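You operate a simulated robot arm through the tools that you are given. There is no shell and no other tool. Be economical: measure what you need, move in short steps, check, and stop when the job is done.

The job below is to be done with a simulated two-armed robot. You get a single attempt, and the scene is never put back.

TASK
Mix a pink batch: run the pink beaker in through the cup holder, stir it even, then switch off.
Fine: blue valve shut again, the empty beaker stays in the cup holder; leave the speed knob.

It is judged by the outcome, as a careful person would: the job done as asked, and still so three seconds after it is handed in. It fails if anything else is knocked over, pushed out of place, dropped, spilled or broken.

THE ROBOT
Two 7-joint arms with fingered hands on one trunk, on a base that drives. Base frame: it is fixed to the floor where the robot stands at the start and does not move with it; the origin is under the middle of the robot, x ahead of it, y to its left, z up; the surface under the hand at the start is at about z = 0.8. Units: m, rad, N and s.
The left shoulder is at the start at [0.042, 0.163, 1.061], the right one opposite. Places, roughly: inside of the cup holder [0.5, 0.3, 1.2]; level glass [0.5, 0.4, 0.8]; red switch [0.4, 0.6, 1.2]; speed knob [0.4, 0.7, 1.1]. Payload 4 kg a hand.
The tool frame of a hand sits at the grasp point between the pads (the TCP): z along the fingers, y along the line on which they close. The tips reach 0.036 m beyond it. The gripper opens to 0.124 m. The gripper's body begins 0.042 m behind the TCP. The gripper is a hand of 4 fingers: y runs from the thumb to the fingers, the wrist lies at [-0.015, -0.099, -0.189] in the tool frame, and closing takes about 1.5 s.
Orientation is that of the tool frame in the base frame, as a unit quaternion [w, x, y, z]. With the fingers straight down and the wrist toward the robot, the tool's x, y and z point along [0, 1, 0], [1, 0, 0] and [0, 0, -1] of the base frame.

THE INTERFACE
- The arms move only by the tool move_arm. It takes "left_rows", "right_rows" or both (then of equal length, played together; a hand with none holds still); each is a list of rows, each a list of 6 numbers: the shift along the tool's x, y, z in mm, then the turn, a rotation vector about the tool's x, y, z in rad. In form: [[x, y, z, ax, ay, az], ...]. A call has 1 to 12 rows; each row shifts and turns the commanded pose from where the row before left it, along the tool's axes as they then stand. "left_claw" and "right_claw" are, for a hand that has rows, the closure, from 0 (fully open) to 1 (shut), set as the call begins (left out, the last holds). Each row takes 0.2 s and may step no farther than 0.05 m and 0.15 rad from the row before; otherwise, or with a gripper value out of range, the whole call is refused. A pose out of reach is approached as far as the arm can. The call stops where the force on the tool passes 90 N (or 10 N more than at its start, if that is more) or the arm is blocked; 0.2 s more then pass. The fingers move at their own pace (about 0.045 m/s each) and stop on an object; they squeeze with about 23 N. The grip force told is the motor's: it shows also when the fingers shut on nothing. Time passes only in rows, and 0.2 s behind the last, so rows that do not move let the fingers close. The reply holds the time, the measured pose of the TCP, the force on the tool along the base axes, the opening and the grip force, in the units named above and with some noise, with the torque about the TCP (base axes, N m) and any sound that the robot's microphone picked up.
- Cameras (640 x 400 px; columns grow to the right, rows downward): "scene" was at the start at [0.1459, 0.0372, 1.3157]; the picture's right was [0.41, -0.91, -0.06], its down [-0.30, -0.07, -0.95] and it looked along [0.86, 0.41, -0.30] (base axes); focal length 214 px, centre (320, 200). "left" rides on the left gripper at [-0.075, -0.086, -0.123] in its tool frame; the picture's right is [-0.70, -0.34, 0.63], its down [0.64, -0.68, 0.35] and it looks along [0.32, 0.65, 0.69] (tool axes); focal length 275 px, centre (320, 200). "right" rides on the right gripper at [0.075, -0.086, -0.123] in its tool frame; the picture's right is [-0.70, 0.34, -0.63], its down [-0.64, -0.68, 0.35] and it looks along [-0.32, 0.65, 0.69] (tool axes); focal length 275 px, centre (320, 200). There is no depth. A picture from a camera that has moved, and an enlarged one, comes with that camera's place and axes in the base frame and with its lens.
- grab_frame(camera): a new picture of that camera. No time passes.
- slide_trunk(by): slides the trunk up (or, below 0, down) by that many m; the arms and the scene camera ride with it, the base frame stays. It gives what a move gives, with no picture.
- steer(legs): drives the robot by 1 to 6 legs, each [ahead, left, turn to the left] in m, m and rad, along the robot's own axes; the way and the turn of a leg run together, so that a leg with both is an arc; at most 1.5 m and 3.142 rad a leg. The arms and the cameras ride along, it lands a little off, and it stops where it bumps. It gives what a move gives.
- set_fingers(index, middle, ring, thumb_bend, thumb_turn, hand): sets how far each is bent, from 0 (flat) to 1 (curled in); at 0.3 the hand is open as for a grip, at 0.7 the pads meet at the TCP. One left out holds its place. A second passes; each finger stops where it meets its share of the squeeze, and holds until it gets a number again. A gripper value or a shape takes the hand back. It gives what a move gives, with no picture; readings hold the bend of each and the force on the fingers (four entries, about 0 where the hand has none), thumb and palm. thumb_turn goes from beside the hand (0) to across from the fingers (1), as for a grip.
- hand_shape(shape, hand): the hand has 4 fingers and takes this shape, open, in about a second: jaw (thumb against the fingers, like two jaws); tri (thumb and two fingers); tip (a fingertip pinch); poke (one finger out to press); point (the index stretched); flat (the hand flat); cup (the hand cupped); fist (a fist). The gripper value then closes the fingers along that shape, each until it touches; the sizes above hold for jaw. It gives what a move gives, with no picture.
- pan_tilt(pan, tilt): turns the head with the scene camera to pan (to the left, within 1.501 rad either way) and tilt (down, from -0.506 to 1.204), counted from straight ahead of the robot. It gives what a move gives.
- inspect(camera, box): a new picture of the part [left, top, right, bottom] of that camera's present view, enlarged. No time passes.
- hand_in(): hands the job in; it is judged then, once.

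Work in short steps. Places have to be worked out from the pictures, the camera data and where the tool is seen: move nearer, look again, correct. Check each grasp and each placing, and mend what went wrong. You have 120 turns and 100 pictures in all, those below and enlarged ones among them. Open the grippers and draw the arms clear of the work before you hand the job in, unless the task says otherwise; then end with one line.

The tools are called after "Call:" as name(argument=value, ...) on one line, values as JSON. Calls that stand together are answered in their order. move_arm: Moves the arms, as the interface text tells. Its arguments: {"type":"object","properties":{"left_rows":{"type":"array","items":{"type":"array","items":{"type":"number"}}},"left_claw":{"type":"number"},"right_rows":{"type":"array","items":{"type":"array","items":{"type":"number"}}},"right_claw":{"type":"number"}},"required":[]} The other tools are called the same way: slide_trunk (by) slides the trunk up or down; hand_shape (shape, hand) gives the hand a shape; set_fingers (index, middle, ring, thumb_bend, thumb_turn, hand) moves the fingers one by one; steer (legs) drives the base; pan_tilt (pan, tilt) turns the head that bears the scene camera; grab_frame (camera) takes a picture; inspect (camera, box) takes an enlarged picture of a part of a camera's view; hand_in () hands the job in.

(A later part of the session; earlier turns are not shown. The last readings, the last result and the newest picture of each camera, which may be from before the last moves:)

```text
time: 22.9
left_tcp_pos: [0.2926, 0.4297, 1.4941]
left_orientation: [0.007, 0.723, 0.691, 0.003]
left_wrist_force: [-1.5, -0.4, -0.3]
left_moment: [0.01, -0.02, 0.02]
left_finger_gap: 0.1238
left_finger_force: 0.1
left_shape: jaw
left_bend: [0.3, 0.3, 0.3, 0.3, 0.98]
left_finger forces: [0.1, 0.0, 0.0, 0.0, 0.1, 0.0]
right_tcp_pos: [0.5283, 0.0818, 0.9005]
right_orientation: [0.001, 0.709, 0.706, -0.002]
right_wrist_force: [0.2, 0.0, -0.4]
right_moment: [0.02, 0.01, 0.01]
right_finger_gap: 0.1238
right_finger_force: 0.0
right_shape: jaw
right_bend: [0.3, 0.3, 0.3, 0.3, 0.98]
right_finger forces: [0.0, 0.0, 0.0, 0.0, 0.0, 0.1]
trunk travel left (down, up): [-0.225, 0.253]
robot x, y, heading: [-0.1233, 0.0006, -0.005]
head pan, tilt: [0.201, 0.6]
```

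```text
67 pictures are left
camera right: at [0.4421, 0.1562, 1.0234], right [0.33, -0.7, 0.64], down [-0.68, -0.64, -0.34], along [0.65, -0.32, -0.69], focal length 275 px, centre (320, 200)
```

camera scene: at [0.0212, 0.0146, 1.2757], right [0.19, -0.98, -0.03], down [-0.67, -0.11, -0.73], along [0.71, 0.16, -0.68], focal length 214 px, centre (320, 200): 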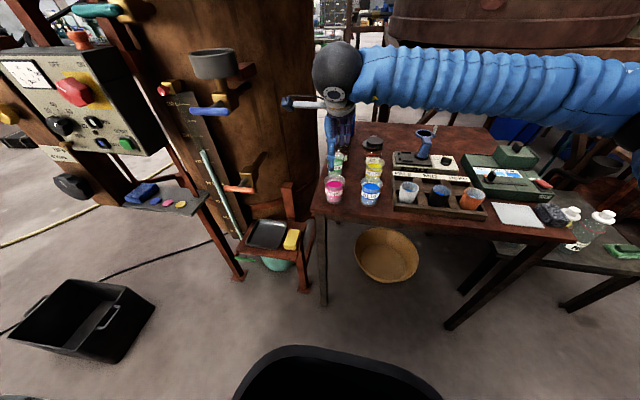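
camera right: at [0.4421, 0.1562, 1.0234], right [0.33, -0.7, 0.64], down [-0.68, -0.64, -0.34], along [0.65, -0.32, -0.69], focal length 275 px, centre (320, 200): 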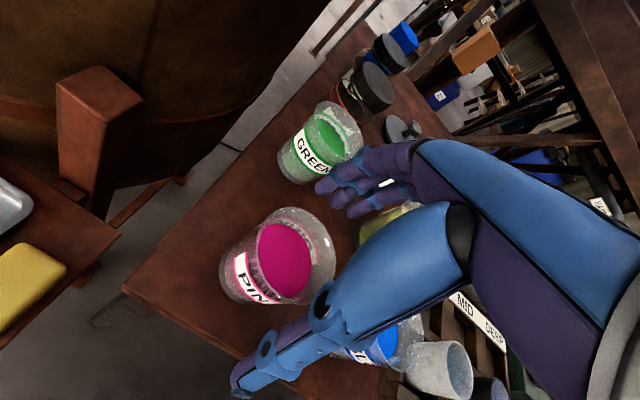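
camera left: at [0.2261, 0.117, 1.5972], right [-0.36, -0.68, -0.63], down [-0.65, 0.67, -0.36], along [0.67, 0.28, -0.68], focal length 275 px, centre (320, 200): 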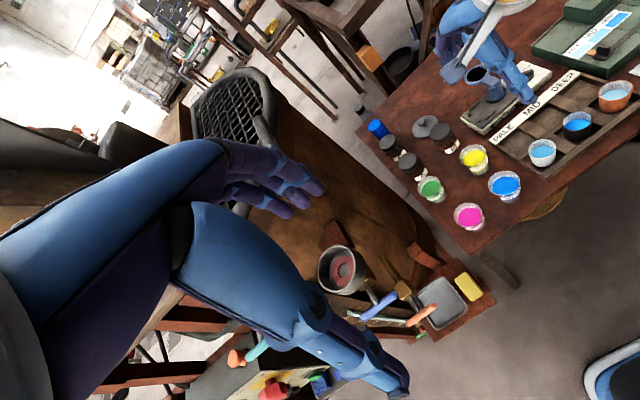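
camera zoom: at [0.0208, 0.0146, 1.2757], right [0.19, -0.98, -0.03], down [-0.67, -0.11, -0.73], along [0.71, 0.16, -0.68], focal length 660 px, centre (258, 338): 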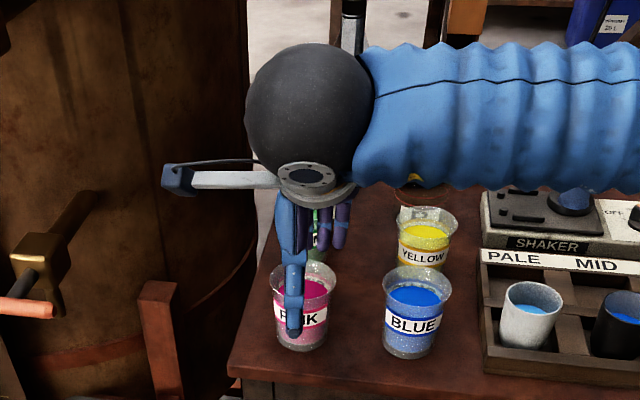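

No contact yet. I descend another 27 mm to z≈0.873.

Call:
move_arm(right_rows=[[0, 0, 10, 0, 0, 0], [0, 0, 10, 0, 0, 0], [0, 0, 7, 0, 0, 0], [0, 0, 0, 0, 0, 0]])

Call:
grab_frame(camera="right")

```text
time: 23.9
left_tcp_pos: [0.2929, 0.4292, 1.4954]
left_orientation: [0.006, 0.723, 0.691, 0.003]
left_wrist_force: [0.2, 0.7, -0.4]
left_moment: [0.02, -0.02, -0.01]
left_finger_gap: 0.1239
left_finger_force: 0.0
left_shape: jaw
left_bend: [0.3, 0.3, 0.3, 0.3, 0.98]
left_finger forces: [0.0, 0.0, 0.0, 0.0, 0.0, 0.1]
right_tcp_pos: [0.5271, 0.0814, 0.8755]
right_orientation: [0.001, 0.709, 0.706, -0.001]
right_wrist_force: [-0.6, -0.8, -0.2]
right_moment: [-0.01, 0.0, -0.02]
right_finger_gap: 0.1239
right_finger_force: 0.0
right_shape: jaw
right_bend: [0.3, 0.3, 0.3, 0.3, 0.98]
right_finger forces: [0.0, 0.1, 0.1, 0.0, 0.0, 0.0]
trunk travel left (down, up): [-0.225, 0.253]
robot x, y, heading: [-0.1239, -0.0009, -0.005]
head pan, tilt: [0.201, 0.6]
```

```text
66 pictures are left
camera right: at [0.4422, 0.1574, 0.9966], right [0.33, -0.7, 0.64], down [-0.68, -0.64, -0.34], along [0.65, -0.32, -0.69], focal length 275 px, centre (320, 200)
```

right: 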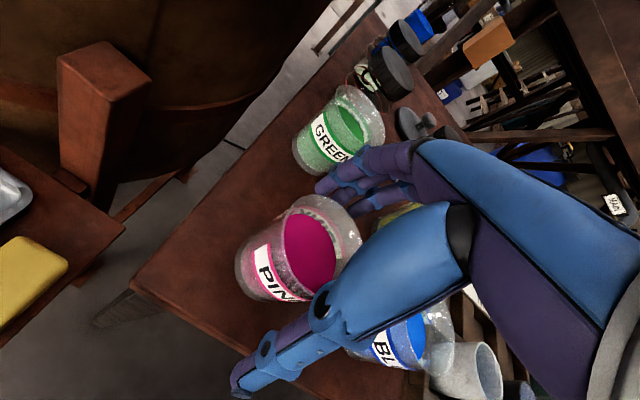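

No contact; I go 6 mm lower and close gently.

Call:
move_arm(right_rows=[[0, 0, 6, 0, 0, 0], [0, 0, 0, 0, 0, 0]])

Call:
move_arm(right_rows=[[0, 0, 0, 0, 0, 0], [0, 0, 0, 0, 0, 0], [0, 0, 0, 0, 0, 0], [0, 0, 0, 0, 0, 0], [0, 0, 0, 0, 0, 0], [0, 0, 0, 0, 0, 0], [0, 0, 0, 0, 0, 0], [0, 0, 0, 0, 0, 0]], right_claw=0.7)

Call:
grab_frame(camera="right")

Call:
inspect(camera="scene", box=[280, 90, 400, 220])

```text
time: 24.4
left_tcp_pos: [0.2944, 0.4284, 1.494]
left_orientation: [0.007, 0.723, 0.691, 0.003]
left_wrist_force: [-0.5, 2.0, 0.8]
left_moment: [0.02, -0.01, 0.01]
left_finger_gap: 0.1237
left_finger_force: 0.1
left_shape: jaw
left_bend: [0.3, 0.3, 0.3, 0.3, 0.98]
left_finger forces: [0.0, 0.1, 0.0, 0.2, 0.0, 0.0]
right_tcp_pos: [0.5274, 0.0828, 0.868]
right_orientation: [0.001, 0.709, 0.705, -0.001]
right_wrist_force: [-0.6, -0.2, -0.5]
right_moment: [0.0, -0.03, 0.02]
right_finger_gap: 0.1237
right_finger_force: 0.2
right_shape: jaw
right_bend: [0.3, 0.3, 0.3, 0.3, 0.98]
right_finger forces: [0.0, 0.0, 0.1, 0.0, 0.0, 0.0]
trunk travel left (down, up): [-0.225, 0.253]
robot x, y, heading: [-0.1177, 0.0007, -0.007]
head pan, tilt: [0.201, 0.6]
```

```text
time: 26.2
left_tcp_pos: [0.2929, 0.4287, 1.4936]
left_orientation: [0.006, 0.723, 0.69, 0.002]
left_wrist_force: [-0.7, -0.2, 0.9]
left_moment: [-0.04, -0.04, -0.01]
left_finger_gap: 0.1238
left_finger_force: 0.1
left_shape: jaw
left_bend: [0.3, 0.3, 0.3, 0.3, 0.98]
left_finger forces: [0.0, 0.0, 0.0, 0.0, 0.0, 0.0]
right_tcp_pos: [0.527, 0.083, 0.8702]
right_orientation: [0.0, 0.709, 0.705, -0.001]
right_wrist_force: [-0.5, -0.1, 5.9]
right_moment: [-0.03, -0.25, -0.03]
right_finger_gap: 0.0641
right_finger_force: 23.3
right_shape: jaw
right_bend: [0.4, 0.44, 0.47, 0.56, 0.99]
right_finger forces: [13.6, 9.7, 3.2, 0.1, 25.8, 0.1]
trunk travel left (down, up): [-0.225, 0.253]
robot x, y, heading: [-0.1245, 0.0027, -0.015]
head pan, tilt: [0.201, 0.6]
```

```text
65 pictures are left
camera right: at [0.4415, 0.1575, 0.9913], right [0.33, -0.7, 0.64], down [-0.68, -0.64, -0.34], along [0.65, -0.32, -0.69], focal length 275 px, centre (320, 200)
```

right: 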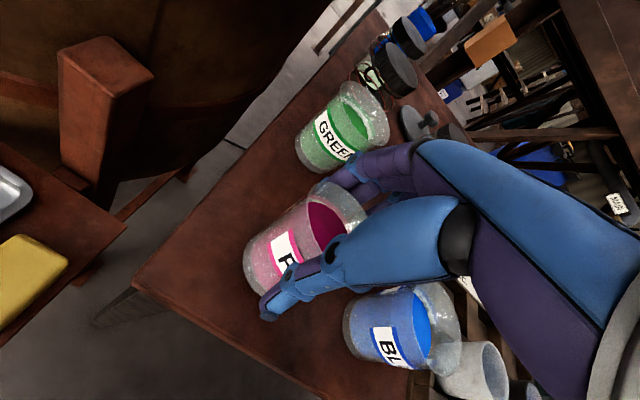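

```text
3.08 times, centred on (340, 155) of scene
camera zoom: at [0.0208, 0.0144, 1.2757], right [0.19, -0.98, -0.03], down [-0.67, -0.11, -0.73], along [0.71, 0.16, -0.68], focal length 660 px, centre (258, 338)
```

zoom: 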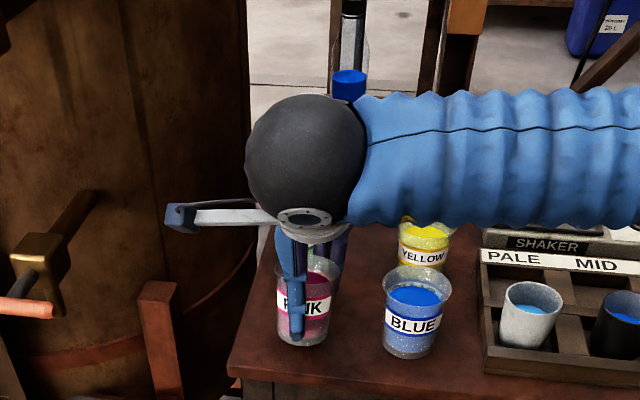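

Gripped (gap 0.064, forces on fingers and thumb). I lift 40 mm and check.

Call:
move_arm(right_rows=[[0, 0, -10, 0, 0, 0], [0, 0, -15, 0, 0, 0], [0, 0, -15, 0, 0, 0], [0, 0, 0, 0, 0, 0]])

Call:
inspect(camera="scene", box=[280, 90, 400, 220])

```text
time: 27.2
left_tcp_pos: [0.2944, 0.4288, 1.4941]
left_orientation: [0.007, 0.723, 0.691, 0.003]
left_wrist_force: [0.0, -0.1, -0.5]
left_moment: [0.0, 0.02, 0.0]
left_finger_gap: 0.1239
left_finger_force: 0.1
left_shape: jaw
left_bend: [0.3, 0.3, 0.3, 0.3, 0.98]
left_finger forces: [0.0, 0.0, 0.1, 0.0, 0.0, 0.1]
right_tcp_pos: [0.5259, 0.0813, 0.9079]
right_orientation: [0.001, 0.708, 0.706, -0.001]
right_wrist_force: [-0.6, 0.5, -1.5]
right_moment: [0.01, 0.01, 0.01]
right_finger_gap: 0.0641
right_finger_force: 23.1
right_shape: jaw
right_bend: [0.4, 0.44, 0.47, 0.56, 0.99]
right_finger forces: [14.2, 9.6, 3.2, 0.0, 25.4, 0.0]
trunk travel left (down, up): [-0.225, 0.253]
robot x, y, heading: [-0.1194, -0.0019, -0.007]
head pan, tilt: [0.201, 0.6]
```

```text
3.08 times, centred on (340, 155) of scene
camera zoom: at [0.0214, 0.0145, 1.2756], right [0.19, -0.98, -0.03], down [-0.67, -0.11, -0.73], along [0.71, 0.16, -0.68], focal length 660 px, centre (258, 338)
```

zoom: 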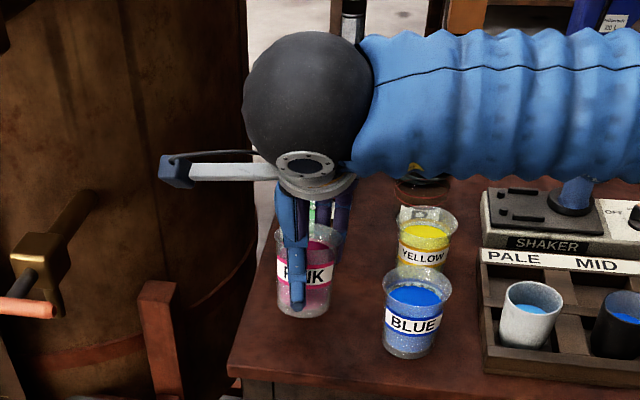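

Lifted cleanly, ~0.15 kg. I raise the trunk 0.15 m to gain reach and height.

Call:
slide_trunk(by=0.15)

Call:
move_arm(right_rows=[[0, -5, -30, 0, 0, 0], [0, -5, -30, 0, 0, 0], [0, -5, -30, 0, 0, 0], [0, -5, -30, 0, 0, 0], [0, -5, -30, 0, 0, 0], [0, -5, -30, 0, 0, 0], [0, 0, -30, 0, 0, 0], [0, 0, -30, 0, 0, 0], [0, 0, -20, 0, 0, 0]])

Call:
pan_tilt(pan=0.45, tilt=0.5)

Call:
grab_frame(camera="scene")

Call:
grab_frame(camera="right")

```text
time: 29.0
left_tcp_pos: [0.2935, 0.4296, 1.6432]
left_orientation: [0.007, 0.723, 0.691, 0.003]
left_wrist_force: [-0.1, 0.0, 0.0]
left_moment: [0.02, 0.02, 0.0]
left_finger_gap: 0.1239
left_finger_force: 0.0
left_shape: jaw
left_bend: [0.3, 0.3, 0.3, 0.3, 0.98]
left_finger forces: [0.0, 0.0, 0.0, 0.0, 0.0, 0.0]
right_tcp_pos: [0.5279, 0.0808, 1.0598]
right_orientation: [0.001, 0.708, 0.706, -0.002]
right_wrist_force: [-0.4, 0.1, -2.6]
right_moment: [-0.01, 0.03, -0.01]
right_finger_gap: 0.0639
right_finger_force: 22.9
right_shape: jaw
right_bend: [0.4, 0.44, 0.47, 0.56, 0.99]
right_finger forces: [14.1, 9.8, 3.4, 0.1, 25.4, 0.1]
trunk travel left (down, up): [-0.375, 0.103]
robot x, y, heading: [-0.1231, -0.0013, -0.007]
head pan, tilt: [0.201, 0.6]
```

```text
time: 31.0
left_tcp_pos: [0.2921, 0.4298, 1.6436]
left_orientation: [0.007, 0.723, 0.691, 0.003]
left_wrist_force: [-0.8, 0.6, 0.5]
left_moment: [0.03, 0.04, 0.01]
left_finger_gap: 0.1238
left_finger_force: 0.1
left_shape: jaw
left_bend: [0.3, 0.3, 0.3, 0.3, 0.98]
left_finger forces: [0.1, 0.0, 0.1, 0.1, 0.1, 0.1]
right_tcp_pos: [0.4959, 0.0818, 1.3201]
right_orientation: [0.001, 0.708, 0.706, -0.001]
right_wrist_force: [0.4, 0.1, -1.6]
right_moment: [-0.03, 0.03, -0.02]
right_finger_gap: 0.0637
right_finger_force: 22.5
right_shape: jaw
right_bend: [0.4, 0.44, 0.47, 0.56, 0.99]
right_finger forces: [14.1, 9.7, 3.4, 0.1, 25.3, 0.0]
trunk travel left (down, up): [-0.375, 0.103]
robot x, y, heading: [-0.1203, -0.0013, -0.009]
head pan, tilt: [0.201, 0.6]
```

```text
time: 31.8
left_tcp_pos: [0.2926, 0.4307, 1.6443]
left_orientation: [0.008, 0.723, 0.691, 0.004]
left_wrist_force: [1.3, 0.2, -0.8]
left_moment: [-0.02, -0.01, -0.03]
left_finger_gap: 0.1237
left_finger_force: 0.0
left_shape: jaw
left_bend: [0.3, 0.3, 0.3, 0.3, 0.98]
left_finger forces: [0.1, 0.0, 0.0, 0.1, 0.0, 0.1]
right_tcp_pos: [0.4978, 0.0815, 1.3189]
right_orientation: [0.002, 0.708, 0.706, -0.001]
right_wrist_force: [-0.6, -0.7, -1.8]
right_moment: [-0.02, 0.01, 0.0]
right_finger_gap: 0.0638
right_finger_force: 22.5
right_shape: jaw
right_bend: [0.4, 0.44, 0.47, 0.56, 0.99]
right_finger forces: [14.2, 9.6, 3.5, 0.1, 25.3, 0.1]
trunk travel left (down, up): [-0.375, 0.103]
robot x, y, heading: [-0.1224, 0.0003, -0.006]
head pan, tilt: [0.45, 0.499]
```

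```text
62 pictures are left
camera scene: at [-0.037, 0.0369, 1.4525], right [0.43, -0.9, -0.01], down [-0.46, -0.21, -0.87], along [0.78, 0.38, -0.5], focal length 214 px, centre (320, 200)
```

scene: 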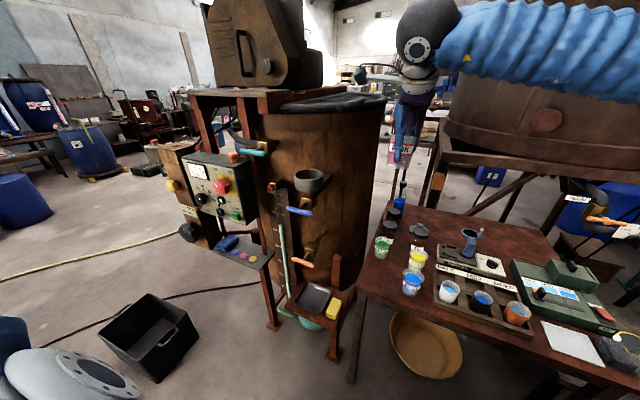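

```text
61 pictures are left
camera right: at [0.4118, 0.1579, 1.4413], right [0.33, -0.7, 0.64], down [-0.68, -0.64, -0.34], along [0.65, -0.32, -0.69], focal length 275 px, centre (320, 200)
```

right: 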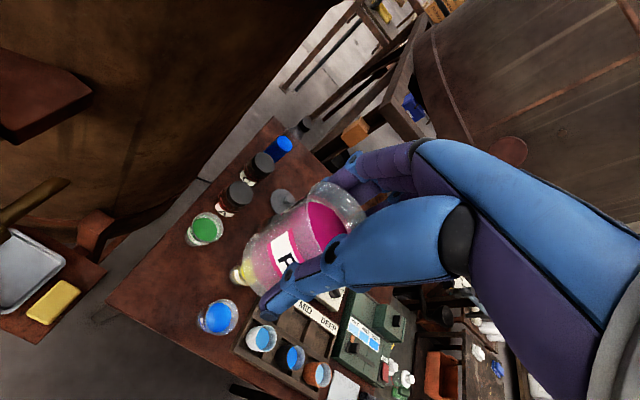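

The beaker is held upright. A black lid bar appears to protrude above the cup holder (what my left finger hit), so I zoom in to locate it before moving across.

Call:
inspect(camera="scene", box=[240, 60, 440, 220])

Call:
grab_frame(camera="left")

```text
2.50 times, centred on (340, 140) of scene
camera zoom: at [-0.037, 0.0369, 1.4525], right [0.43, -0.9, -0.01], down [-0.46, -0.21, -0.87], along [0.78, 0.38, -0.5], focal length 536 px, centre (270, 350)
```

zoom: 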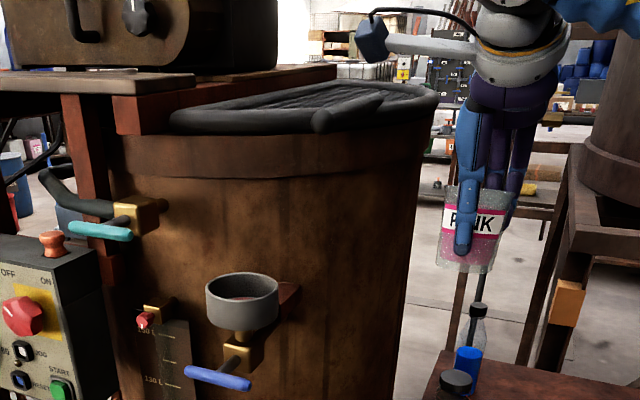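

```text
59 pictures are left
camera left: at [0.2031, 0.3589, 1.7664], right [-0.36, -0.68, -0.63], down [-0.65, 0.67, -0.36], along [0.67, 0.28, -0.68], focal length 275 px, centre (320, 200)
```

left: 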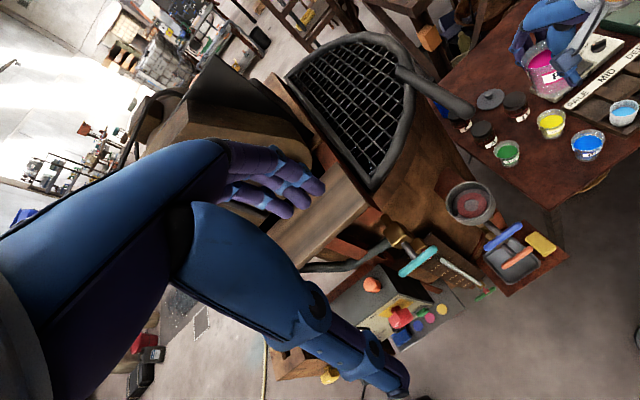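

The bar runs along x at y≈0.236, z≈1.39, ending at x≈0.48. I'll retract to x≈0.38, yaw the hand 40° so the fingers point away from the bar, then move across in y.

Call:
move_arm(right_rows=[[0, -40, 0, 0, 0, 0], [0, -40, 0, 0, 0, 0], [0, -38, 0, 0, 0, 0], [0, 0, 0, 0, 0, -0.14], [0, 0, 0, 0, 0, -0.14], [0, 0, 0, 0, 0, -0.14], [0, 0, 0, 0, 0, -0.14], [0, 0, 0, 0, 0, -0.14]])

Call:
grab_frame(camera="scene")

```text
time: 33.6
left_tcp_pos: [0.2925, 0.4295, 1.6441]
left_orientation: [0.007, 0.723, 0.691, 0.002]
left_wrist_force: [0.4, 0.1, 0.1]
left_moment: [0.0, -0.01, 0.01]
left_finger_gap: 0.1236
left_finger_force: 0.0
left_shape: jaw
left_bend: [0.3, 0.3, 0.3, 0.3, 0.98]
left_finger forces: [0.0, 0.0, 0.0, 0.0, 0.0, 0.1]
right_tcp_pos: [0.3807, 0.082, 1.3181]
right_orientation: [0.0, 0.423, 0.906, 0.0]
right_wrist_force: [-0.2, 0.3, -0.9]
right_moment: [0.0, 0.01, 0.01]
right_finger_gap: 0.0639
right_finger_force: 22.7
right_shape: jaw
right_bend: [0.4, 0.44, 0.47, 0.56, 0.99]
right_finger forces: [14.1, 9.8, 3.5, 0.1, 25.3, 0.0]
trunk travel left (down, up): [-0.375, 0.103]
robot x, y, heading: [-0.1192, -0.002, -0.014]
head pan, tilt: [0.45, 0.499]
```

```text
58 pictures are left
camera scene: at [-0.0369, 0.0367, 1.4525], right [0.43, -0.9, -0.01], down [-0.46, -0.21, -0.87], along [0.78, 0.38, -0.5], focal length 214 px, centre (320, 200)
```

scene: 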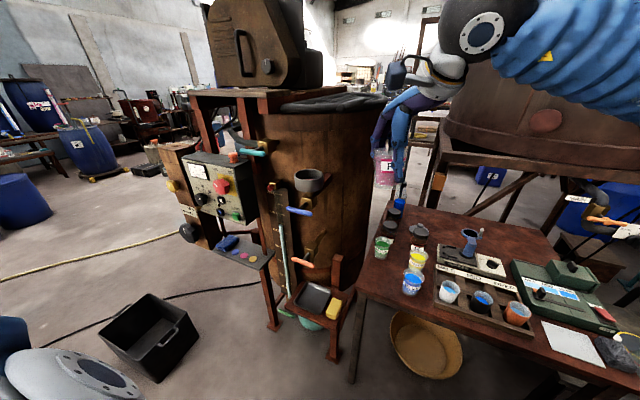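

Yawed as planned. I move in y to ~0.24 at x≈0.38, then look.

Call:
move_arm(right_rows=[[30, 25, 0, 0, 0, 0], [30, 25, 0, 0, 0, 0], [30, 25, 0, 0, 0, 0], [30, 25, 0, 0, 0, 0]])

Call:
grab_frame(camera="scene")

Call:
grab_frame(camera="right")

Call:
grab_frame(camera="left")

```text
time: 34.6
left_tcp_pos: [0.2923, 0.4322, 1.6428]
left_orientation: [0.009, 0.723, 0.69, 0.002]
left_wrist_force: [-0.5, -0.6, -0.6]
left_moment: [-0.04, 0.0, -0.02]
left_finger_gap: 0.1236
left_finger_force: 0.1
left_shape: jaw
left_bend: [0.3, 0.3, 0.3, 0.3, 0.98]
left_finger forces: [0.0, 0.0, 0.0, 0.0, 0.0, 0.1]
right_tcp_pos: [0.377, 0.2421, 1.3186]
right_orientation: [0.001, 0.423, 0.906, -0.001]
right_wrist_force: [-0.5, 0.3, -1.3]
right_moment: [-0.05, 0.03, -0.04]
right_finger_gap: 0.0636
right_finger_force: 22.7
right_shape: jaw
right_bend: [0.4, 0.44, 0.47, 0.56, 0.99]
right_finger forces: [14.1, 9.7, 3.4, 0.0, 25.2, 0.0]
trunk travel left (down, up): [-0.375, 0.103]
robot x, y, heading: [-0.1184, -0.001, -0.009]
head pan, tilt: [0.45, 0.499]
```

```text
57 pictures are left
camera scene: at [-0.0372, 0.0394, 1.4525], right [0.43, -0.9, -0.01], down [-0.46, -0.21, -0.87], along [0.78, 0.38, -0.5], focal length 214 px, centre (320, 200)
```

scene: 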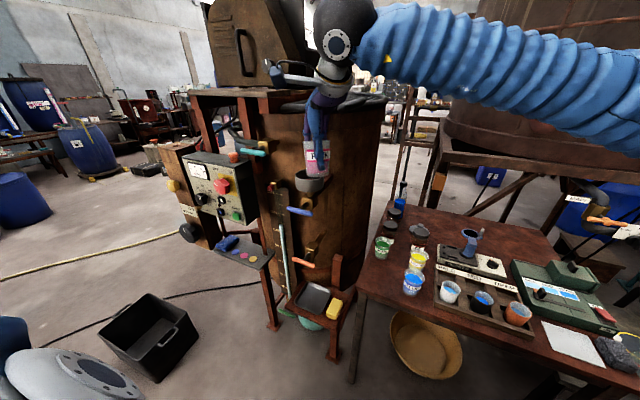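

```text
56 pictures are left
camera right: at [0.2631, 0.2462, 1.4408], right [0.7, -0.32, 0.64], down [-0.11, -0.93, -0.34], along [0.7, 0.17, -0.69], focal length 275 px, centre (320, 200)
```

right: 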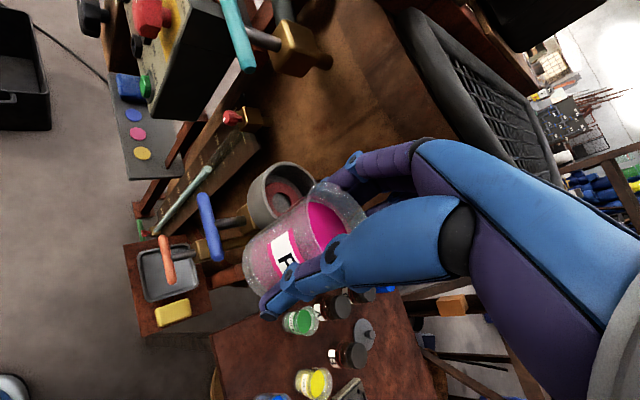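

```text
55 pictures are left
camera left: at [0.2032, 0.362, 1.7657], right [-0.36, -0.69, -0.63], down [-0.65, 0.67, -0.36], along [0.67, 0.28, -0.69], focal length 275 px, centre (320, 200)
```

left: 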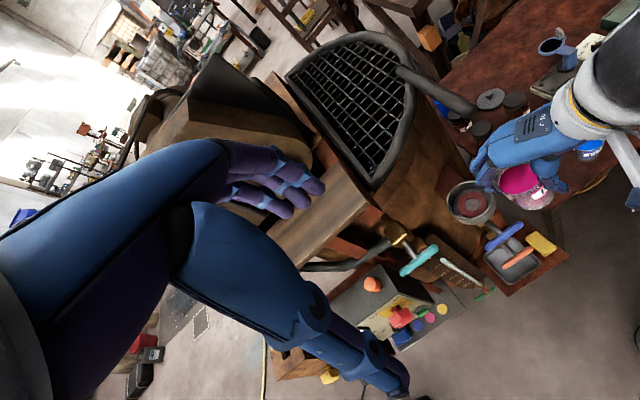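

The cup lies just ahead of the beaker; rim estimates average [0.458, 0.312]. I move to about [0.44, 0.305] and check.

Call:
move_arm(right_rows=[[4, 29, 0, 0, 0, 0], [4, 29, 0, 0, 0, 0], [3, 29, 0, 0, 0, 0], [0, 0, 0, 0, 0, 0]])

Call:
grab_frame(camera="left")

Call:
inspect(camera="scene", box=[240, 60, 400, 220])

Call:
grab_frame(camera="right")

```text
time: 35.6
left_tcp_pos: [0.2926, 0.4292, 1.6446]
left_orientation: [0.007, 0.723, 0.691, 0.002]
left_wrist_force: [0.3, -0.8, -1.4]
left_moment: [0.03, 0.03, -0.04]
left_finger_gap: 0.1238
left_finger_force: 0.1
left_shape: jaw
left_bend: [0.3, 0.3, 0.3, 0.3, 0.98]
left_finger forces: [0.0, 0.0, 0.0, 0.0, 0.1, 0.0]
right_tcp_pos: [0.4385, 0.3011, 1.3186]
right_orientation: [0.0, 0.424, 0.906, -0.001]
right_wrist_force: [0.4, 0.5, -1.2]
right_moment: [-0.01, 0.02, 0.0]
right_finger_gap: 0.0636
right_finger_force: 22.5
right_shape: jaw
right_bend: [0.4, 0.44, 0.47, 0.56, 0.99]
right_finger forces: [14.2, 9.9, 3.5, 0.0, 25.1, 0.0]
trunk travel left (down, up): [-0.375, 0.103]
robot x, y, heading: [-0.1211, 0.0006, -0.009]
head pan, tilt: [0.45, 0.499]
```

```text
54 pictures are left
camera left: at [0.2028, 0.3592, 1.7664], right [-0.36, -0.68, -0.63], down [-0.65, 0.67, -0.36], along [0.67, 0.28, -0.68], focal length 275 px, centre (320, 200)
```

left: 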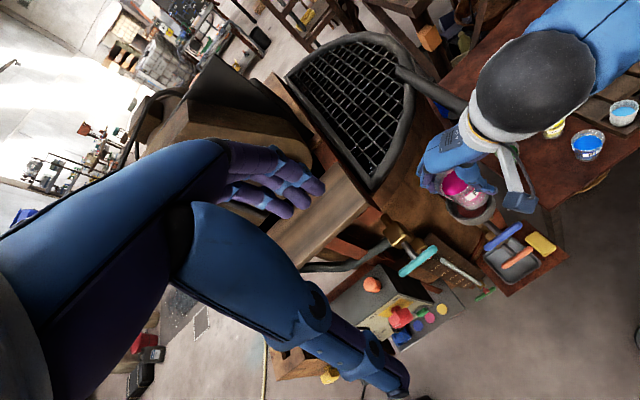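

```text
2.50 times, centred on (320, 140) of scene
camera zoom: at [-0.0373, 0.0372, 1.4525], right [0.43, -0.9, -0.01], down [-0.46, -0.21, -0.87], along [0.78, 0.38, -0.5], focal length 536 px, centre (320, 350)
```

zoom: 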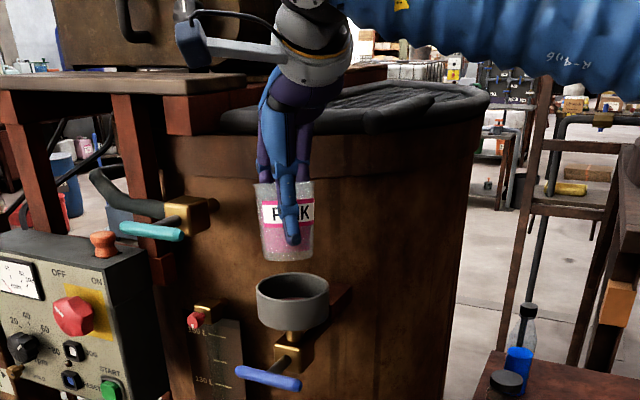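

```text
52 pictures are left
camera right: at [0.324, 0.3049, 1.4408], right [0.71, -0.32, 0.64], down [-0.11, -0.93, -0.34], along [0.7, 0.17, -0.69], focal length 275 px, centre (320, 200)
```

right: 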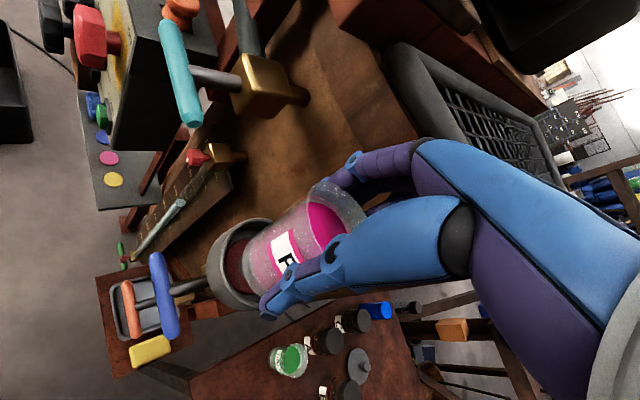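

Beaker is nearly over the cup; needs roughly +15 mm x, +5 mm y. I zoom the hand cameras to refine.

Call:
inspect(camera="left", box=[400, 130, 540, 260])

Call:
inspect(camera="right", box=[180, 160, 400, 340])

```text
3.08 times, centred on (470, 195) of left
camera zoom: at [0.2028, 0.3592, 1.7664], right [-0.36, -0.68, -0.63], down [-0.65, 0.67, -0.36], along [0.67, 0.28, -0.68], focal length 847 px, centre (-142, 215)
```

zoom: 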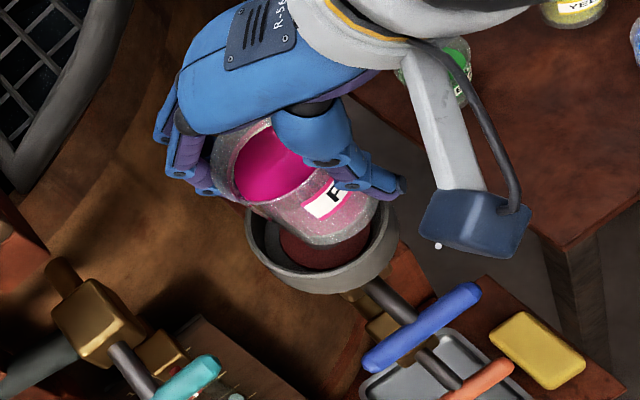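

```text
2.22 times, centred on (290, 250) of right
camera zoom: at [0.324, 0.3049, 1.4408], right [0.71, -0.32, 0.64], down [-0.11, -0.93, -0.34], along [0.7, 0.17, -0.69], focal length 612 px, centre (387, 89)
```

zoom: 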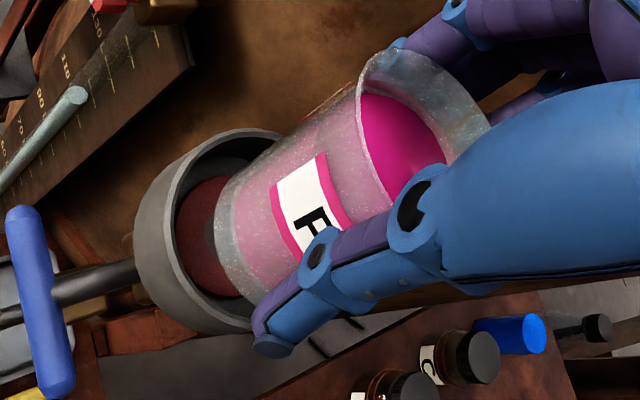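

Bend readings show the beaker sits ~9 mm toward the fingers, so its centre is ≈[0.445, 0.309] versus cup ≈[0.456, 0.311]. I shift ~11 mm in x and lower 30 mm, then check.

Call:
move_arm(right_rows=[[-5, 9, 0, 0, 0, 0], [0, 0, 15, 0, 0, 0], [0, 0, 15, 0, 0, 0], [0, 0, 0, 0, 0, 0]])

Call:
inspect(camera="left", box=[400, 130, 540, 260])

Call:
inspect(camera="scene", box=[270, 90, 350, 220])

Call:
inspect(camera="right", box=[180, 160, 400, 340])

```text
time: 36.6
left_tcp_pos: [0.2919, 0.4303, 1.643]
left_orientation: [0.008, 0.723, 0.691, 0.003]
left_wrist_force: [0.5, 1.1, -0.2]
left_moment: [-0.01, -0.01, 0.01]
left_finger_gap: 0.1239
left_finger_force: 0.1
left_shape: jaw
left_bend: [0.3, 0.3, 0.3, 0.3, 0.98]
left_finger forces: [0.0, 0.1, 0.0, 0.0, 0.1, 0.1]
right_tcp_pos: [0.4471, 0.3067, 1.2889]
right_orientation: [0.001, 0.423, 0.906, -0.001]
right_wrist_force: [-0.2, -0.1, -2.3]
right_moment: [0.02, 0.0, 0.0]
right_finger_gap: 0.0635
right_finger_force: 22.8
right_shape: jaw
right_bend: [0.4, 0.44, 0.47, 0.56, 0.99]
right_finger forces: [14.1, 9.8, 3.5, 0.0, 25.1, 0.0]
trunk travel left (down, up): [-0.375, 0.103]
robot x, y, heading: [-0.1233, -0.0007, -0.006]
head pan, tilt: [0.45, 0.499]
```

```text
3.08 times, centred on (470, 195) of left
camera zoom: at [0.2028, 0.3593, 1.7664], right [-0.36, -0.68, -0.63], down [-0.65, 0.67, -0.36], along [0.67, 0.28, -0.68], focal length 847 px, centre (-142, 215)
```

zoom: 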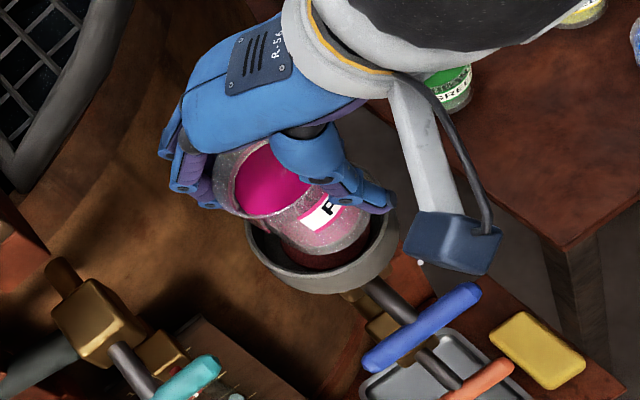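

```text
3.08 times, centred on (310, 155) of scene
camera zoom: at [-0.0373, 0.0372, 1.4526], right [0.43, -0.9, -0.01], down [-0.46, -0.21, -0.87], along [0.78, 0.38, -0.5], focal length 660 px, centre (351, 338)
```

zoom: 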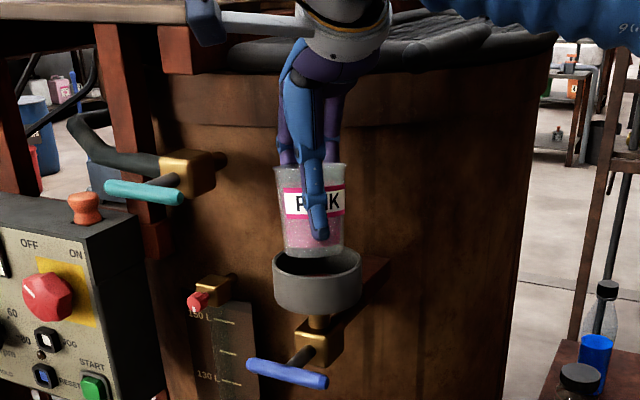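

```text
2.22 times, centred on (290, 250) of right
camera zoom: at [0.3339, 0.3089, 1.4106], right [0.71, -0.32, 0.63], down [-0.11, -0.93, -0.34], along [0.7, 0.17, -0.69], focal length 612 px, centre (387, 89)
```

zoom: 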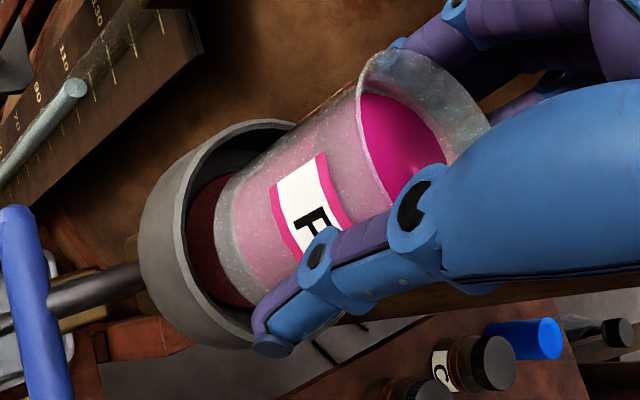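

Nearly concentric within ~4 mm. I nudge 3 mm in x and lower 25 mm more.

Call:
move_arm(right_rows=[[-2, 2, 8, 0, 0, 0], [0, 0, 9, 0, 0, 0], [0, 0, 8, 0, 0, 0], [0, 0, 0, 0, 0, 0]])

Call:
inspect(camera="scene", box=[270, 90, 350, 220])

Call:
inspect(camera="right", box=[180, 160, 400, 340])

```text
time: 37.6
left_tcp_pos: [0.2932, 0.4297, 1.6447]
left_orientation: [0.007, 0.723, 0.691, 0.003]
left_wrist_force: [0.4, -0.2, -0.7]
left_moment: [-0.01, 0.01, -0.01]
left_finger_gap: 0.1235
left_finger_force: 0.0
left_shape: jaw
left_bend: [0.3, 0.3, 0.3, 0.3, 0.98]
left_finger forces: [0.0, 0.0, 0.0, 0.0, 0.1, 0.0]
right_tcp_pos: [0.4515, 0.3056, 1.263]
right_orientation: [0.0, 0.423, 0.906, -0.002]
right_wrist_force: [-0.1, -0.5, -1.2]
right_moment: [0.01, -0.02, 0.0]
right_finger_gap: 0.0635
right_finger_force: 23.2
right_shape: jaw
right_bend: [0.4, 0.44, 0.47, 0.56, 0.99]
right_finger forces: [14.0, 9.8, 3.6, 0.0, 25.0, 0.1]
trunk travel left (down, up): [-0.375, 0.103]
robot x, y, heading: [-0.1174, -0.0023, -0.008]
head pan, tilt: [0.45, 0.499]
```

```text
3.08 times, centred on (310, 155) of scene
camera zoom: at [-0.0372, 0.0371, 1.4526], right [0.43, -0.9, -0.01], down [-0.46, -0.21, -0.87], along [0.78, 0.38, -0.5], focal length 660 px, centre (351, 338)
```

zoom: 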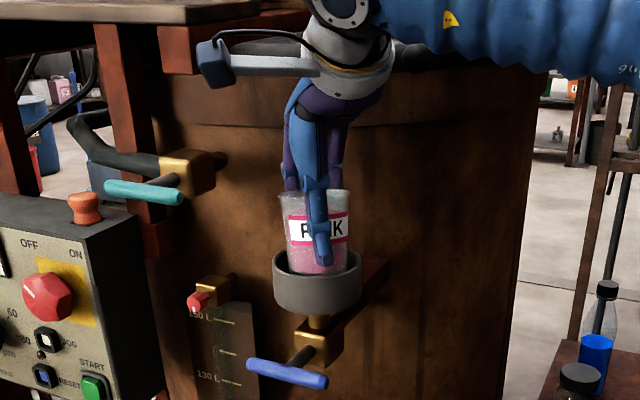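

```text
2.22 times, centred on (290, 250) of right
camera zoom: at [0.3376, 0.3077, 1.3854], right [0.71, -0.32, 0.63], down [-0.11, -0.93, -0.34], along [0.7, 0.17, -0.69], focal length 612 px, centre (387, 89)
```

zoom: 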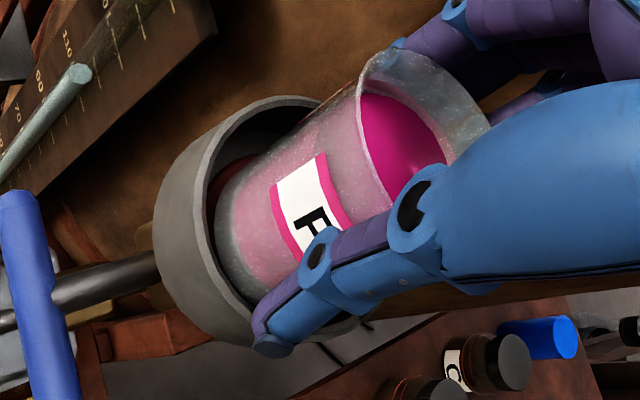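

Centred and entering the cup. I lower in small steps watching the force.

Call:
move_arm(right_rows=[[0, 0, 5, 0, 0, 0], [0, 0, 5, 0, 0, 0], [0, 0, 0, 0, 0, 0]])

Call:
move_arm(right_rows=[[0, 0, 3, 0, 0, 0], [0, 0, 3, 0, 0, 0], [0, 0, 0, 0, 0, 0]])

```text
time: 38.4
left_tcp_pos: [0.2922, 0.4305, 1.6436]
left_orientation: [0.007, 0.723, 0.691, 0.003]
left_wrist_force: [-0.1, -0.1, 0.7]
left_moment: [-0.01, -0.01, -0.01]
left_finger_gap: 0.1237
left_finger_force: 0.0
left_shape: jaw
left_bend: [0.3, 0.3, 0.3, 0.3, 0.98]
left_finger forces: [0.1, 0.0, 0.0, 0.0, 0.1, 0.0]
right_tcp_pos: [0.4524, 0.3056, 1.2541]
right_orientation: [0.0, 0.424, 0.906, -0.002]
right_wrist_force: [-0.9, 0.2, 1.0]
right_moment: [0.05, -0.04, 0.01]
right_finger_gap: 0.0637
right_finger_force: 23.4
right_shape: jaw
right_bend: [0.4, 0.44, 0.47, 0.56, 0.99]
right_finger forces: [13.9, 9.6, 3.5, 0.0, 25.5, 0.1]
trunk travel left (down, up): [-0.375, 0.103]
robot x, y, heading: [-0.1206, 0.0009, -0.004]
head pan, tilt: [0.45, 0.499]
```

```text
time: 39.2
left_tcp_pos: [0.2898, 0.4285, 1.6468]
left_orientation: [0.007, 0.723, 0.69, 0.004]
left_wrist_force: [0.5, -1.0, 0.5]
left_moment: [0.0, 0.02, -0.01]
left_finger_gap: 0.124
left_finger_force: 0.1
left_shape: jaw
left_bend: [0.3, 0.3, 0.3, 0.3, 0.98]
left_finger forces: [0.0, 0.0, 0.0, 0.1, 0.1, 0.1]
right_tcp_pos: [0.4505, 0.3045, 1.251]
right_orientation: [0.002, 0.423, 0.906, 0.001]
right_wrist_force: [-0.4, -0.7, 29.2]
right_moment: [0.56, -0.73, -0.04]
right_finger_gap: 0.0641
right_finger_force: 23.0
right_shape: jaw
right_bend: [0.4, 0.44, 0.47, 0.56, 0.99]
right_finger forces: [14.0, 10.1, 3.7, 0.0, 31.4, 0.0]
trunk travel left (down, up): [-0.375, 0.103]
robot x, y, heading: [-0.1209, -0.0004, -0.01]
head pan, tilt: [0.45, 0.499]
```

Contact at z≈1.252 (29 N). I relieve 3 mm and look at how it sits.

Call:
move_arm(right_rows=[[0, 0, -3, 0, 0, 0], [0, 0, 0, 0, 0, 0]])

Call:
inspect(camera="scene", box=[280, 120, 340, 220])

Call:
inspect(camera="right", box=[180, 160, 400, 340])

Call:
inspect(camera="left", box=[420, 150, 520, 250])

```text
time: 39.8
left_tcp_pos: [0.2917, 0.4293, 1.6457]
left_orientation: [0.008, 0.723, 0.691, 0.004]
left_wrist_force: [0.4, -0.4, 0.6]
left_moment: [0.02, 0.02, 0.0]
left_finger_gap: 0.1236
left_finger_force: 0.0
left_shape: jaw
left_bend: [0.3, 0.3, 0.3, 0.3, 0.98]
left_finger forces: [0.1, 0.1, 0.0, 0.1, 0.0, 0.0]
right_tcp_pos: [0.45, 0.3045, 1.253]
right_orientation: [0.001, 0.424, 0.906, -0.001]
right_wrist_force: [-0.4, 0.3, 22.4]
right_moment: [0.41, -0.54, -0.01]
right_finger_gap: 0.0639
right_finger_force: 22.6
right_shape: jaw
right_bend: [0.4, 0.44, 0.47, 0.56, 0.99]
right_finger forces: [13.9, 9.9, 3.9, 0.0, 29.8, 0.0]
trunk travel left (down, up): [-0.375, 0.103]
robot x, y, heading: [-0.1188, -0.0001, -0.006]
head pan, tilt: [0.45, 0.499]
```

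```text
4.00 times, centred on (310, 170) of scene
camera zoom: at [-0.0386, 0.0362, 1.4527], right [0.43, -0.9, -0.01], down [-0.46, -0.2, -0.87], along [0.78, 0.38, -0.5], focal length 858 px, centre (360, 320)
```

zoom: 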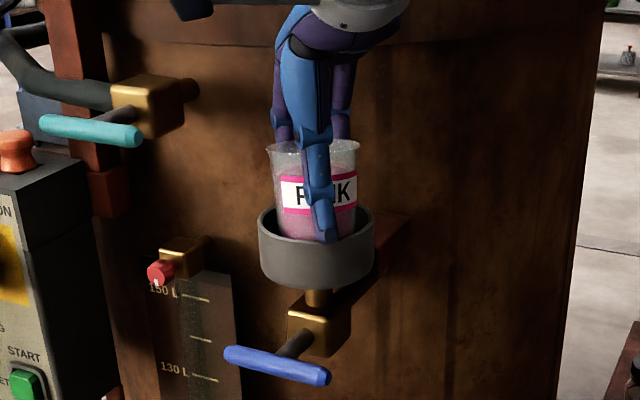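

```text
2.22 times, centred on (290, 250) of right
camera zoom: at [0.3366, 0.307, 1.374], right [0.7, -0.32, 0.64], down [-0.11, -0.93, -0.34], along [0.7, 0.17, -0.69], focal length 612 px, centre (387, 89)
```

zoom: 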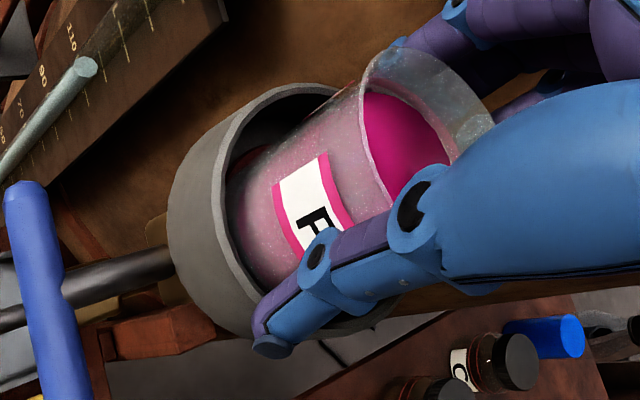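

```text
4.00 times, centred on (470, 200) of left
camera zoom: at [0.2011, 0.358, 1.767], right [-0.36, -0.68, -0.64], down [-0.65, 0.67, -0.36], along [0.67, 0.28, -0.68], focal length 1101 px, centre (-280, 200)
```

zoom: 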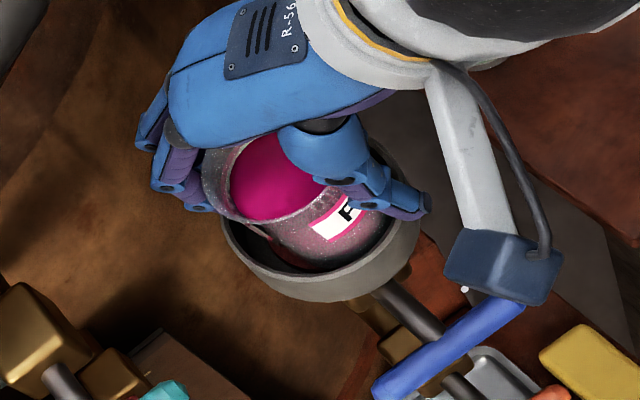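

It sits inside the cup, near centre. I relieve another 2 mm and open the fingers.

Call:
move_arm(right_rows=[[0, 0, -2, 0, 0, 0], [0, 0, 0, 0, 0, 0]])

Call:
move_arm(right_rows=[[0, 0, 0, 0, 0, 0], [0, 0, 0, 0, 0, 0], [0, 0, 0, 0, 0, 0], [0, 0, 0, 0, 0, 0], [0, 0, 0, 0, 0, 0], [0, 0, 0, 0, 0, 0]], right_claw=0.1)

Call:
inspect(camera="scene", box=[280, 120, 340, 220])

Call:
inspect(camera="left", box=[420, 150, 520, 250])

```text
time: 40.4
left_tcp_pos: [0.2922, 0.4288, 1.6429]
left_orientation: [0.007, 0.723, 0.691, 0.003]
left_wrist_force: [0.5, 0.4, -0.5]
left_moment: [0.0, -0.04, -0.01]
left_finger_gap: 0.1236
left_finger_force: 0.0
left_shape: jaw
left_bend: [0.3, 0.3, 0.3, 0.3, 0.98]
left_finger forces: [0.1, 0.0, 0.0, 0.0, 0.0, 0.1]
right_tcp_pos: [0.4511, 0.3048, 1.2529]
right_orientation: [0.0, 0.424, 0.906, -0.001]
right_wrist_force: [0.7, 0.0, 13.0]
right_moment: [0.3, -0.36, -0.03]
right_finger_gap: 0.064
right_finger_force: 23.1
right_shape: jaw
right_bend: [0.4, 0.44, 0.47, 0.56, 0.99]
right_finger forces: [14.1, 10.1, 3.9, 0.0, 28.2, 0.1]
trunk travel left (down, up): [-0.375, 0.103]
robot x, y, heading: [-0.1209, 0.0001, -0.01]
head pan, tilt: [0.45, 0.499]
```

```text
time: 41.8
left_tcp_pos: [0.2933, 0.4299, 1.6443]
left_orientation: [0.006, 0.723, 0.691, 0.003]
left_wrist_force: [-0.3, -0.5, -0.1]
left_moment: [0.0, 0.01, 0.01]
left_finger_gap: 0.1237
left_finger_force: 0.1
left_shape: jaw
left_bend: [0.3, 0.3, 0.3, 0.3, 0.98]
left_finger forces: [0.0, 0.0, 0.1, 0.0, 0.0, 0.0]
right_tcp_pos: [0.4528, 0.3044, 1.2526]
right_orientation: [0.0, 0.423, 0.906, -0.001]
right_wrist_force: [0.3, -0.1, 0.2]
right_moment: [-0.01, -0.01, 0.01]
right_finger_gap: 0.1116
right_finger_force: 0.2
right_shape: jaw
right_bend: [0.31, 0.32, 0.32, 0.32, 0.98]
right_finger forces: [0.0, 0.1, 0.1, 0.0, 0.1, 0.1]
trunk travel left (down, up): [-0.375, 0.103]
robot x, y, heading: [-0.1241, -0.0001, -0.009]
head pan, tilt: [0.45, 0.499]
```

```text
4.00 times, centred on (310, 170) of scene
camera zoom: at [-0.0371, 0.0371, 1.4525], right [0.43, -0.9, -0.01], down [-0.46, -0.21, -0.87], along [0.78, 0.38, -0.5], focal length 858 px, centre (360, 320)
```

zoom: 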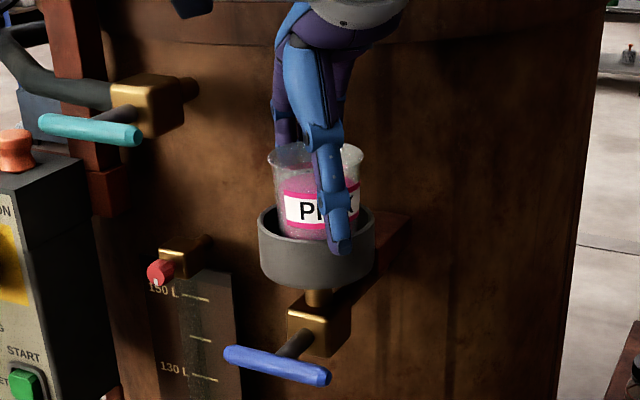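

```text
4.00 times, centred on (470, 200) of left
camera zoom: at [0.203, 0.3591, 1.7664], right [-0.36, -0.68, -0.63], down [-0.65, 0.67, -0.36], along [0.67, 0.28, -0.68], focal length 1101 px, centre (-280, 200)
```

zoom: 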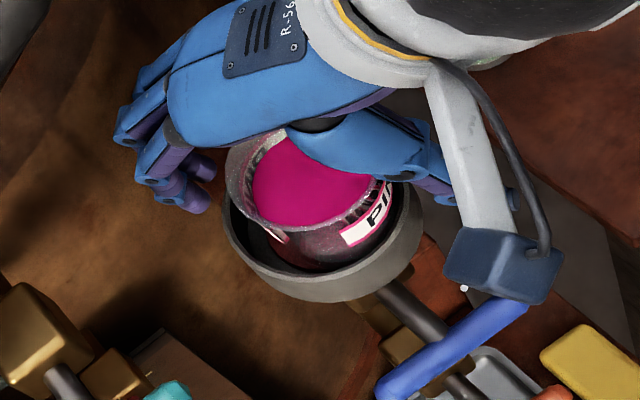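

Released; the beaker stands upright in the cup. I raise the right hand 85 mm and back it out the way it came.

Call:
move_arm(right_rows=[[0, 0, -20, 0, 0, 0], [0, 0, -22, 0, 0, 0], [0, 0, -22, 0, 0, 0], [0, 0, -22, 0, 0, 0], [0, -30, 0, 0, 0, 0], [-5, -40, 0, 0, 0, 0], [-5, -40, 0, 0, 0, 0], [-30, -30, 0, 0, 0, 0], [-30, -30, 0, 0, 0, 0], [-30, -30, 0, 0, 0, 0], [-30, -30, 0, 0, 0, 0]])

Call:
inspect(camera="scene", box=[200, 130, 360, 250])

```text
time: 44.2
left_tcp_pos: [0.2939, 0.4272, 1.6448]
left_orientation: [0.006, 0.723, 0.691, 0.003]
left_wrist_force: [-0.5, 0.1, 0.2]
left_moment: [0.05, -0.02, -0.02]
left_finger_gap: 0.1236
left_finger_force: 0.1
left_shape: jaw
left_bend: [0.3, 0.3, 0.3, 0.3, 0.98]
left_finger forces: [0.1, 0.1, 0.1, 0.1, 0.0, 0.0]
right_tcp_pos: [0.361, 0.0567, 1.3398]
right_orientation: [0.001, 0.424, 0.906, -0.001]
right_wrist_force: [-0.4, 0.1, 0.0]
right_moment: [0.01, 0.04, -0.01]
right_finger_gap: 0.1117
right_finger_force: 0.1
right_shape: jaw
right_bend: [0.31, 0.32, 0.32, 0.32, 0.98]
right_finger forces: [0.1, 0.0, 0.0, 0.1, 0.1, 0.1]
trunk travel left (down, up): [-0.375, 0.103]
robot x, y, heading: [-0.1201, -0.0029, -0.007]
head pan, tilt: [0.45, 0.499]
```

```text
3.33 times, centred on (280, 190) of scene
camera zoom: at [-0.0373, 0.0347, 1.4526], right [0.43, -0.9, -0.01], down [-0.46, -0.2, -0.87], along [0.78, 0.38, -0.5], focal length 715 px, centre (453, 233)
```

zoom: 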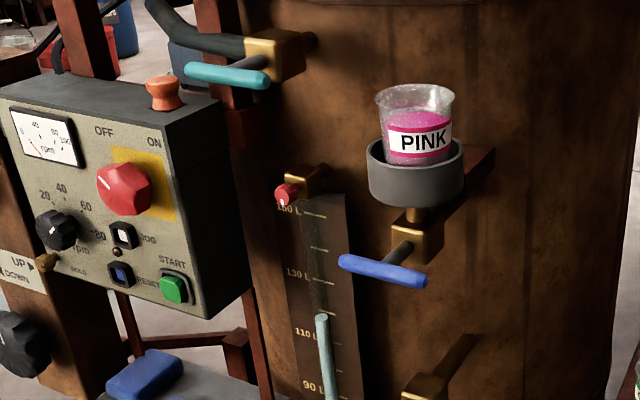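

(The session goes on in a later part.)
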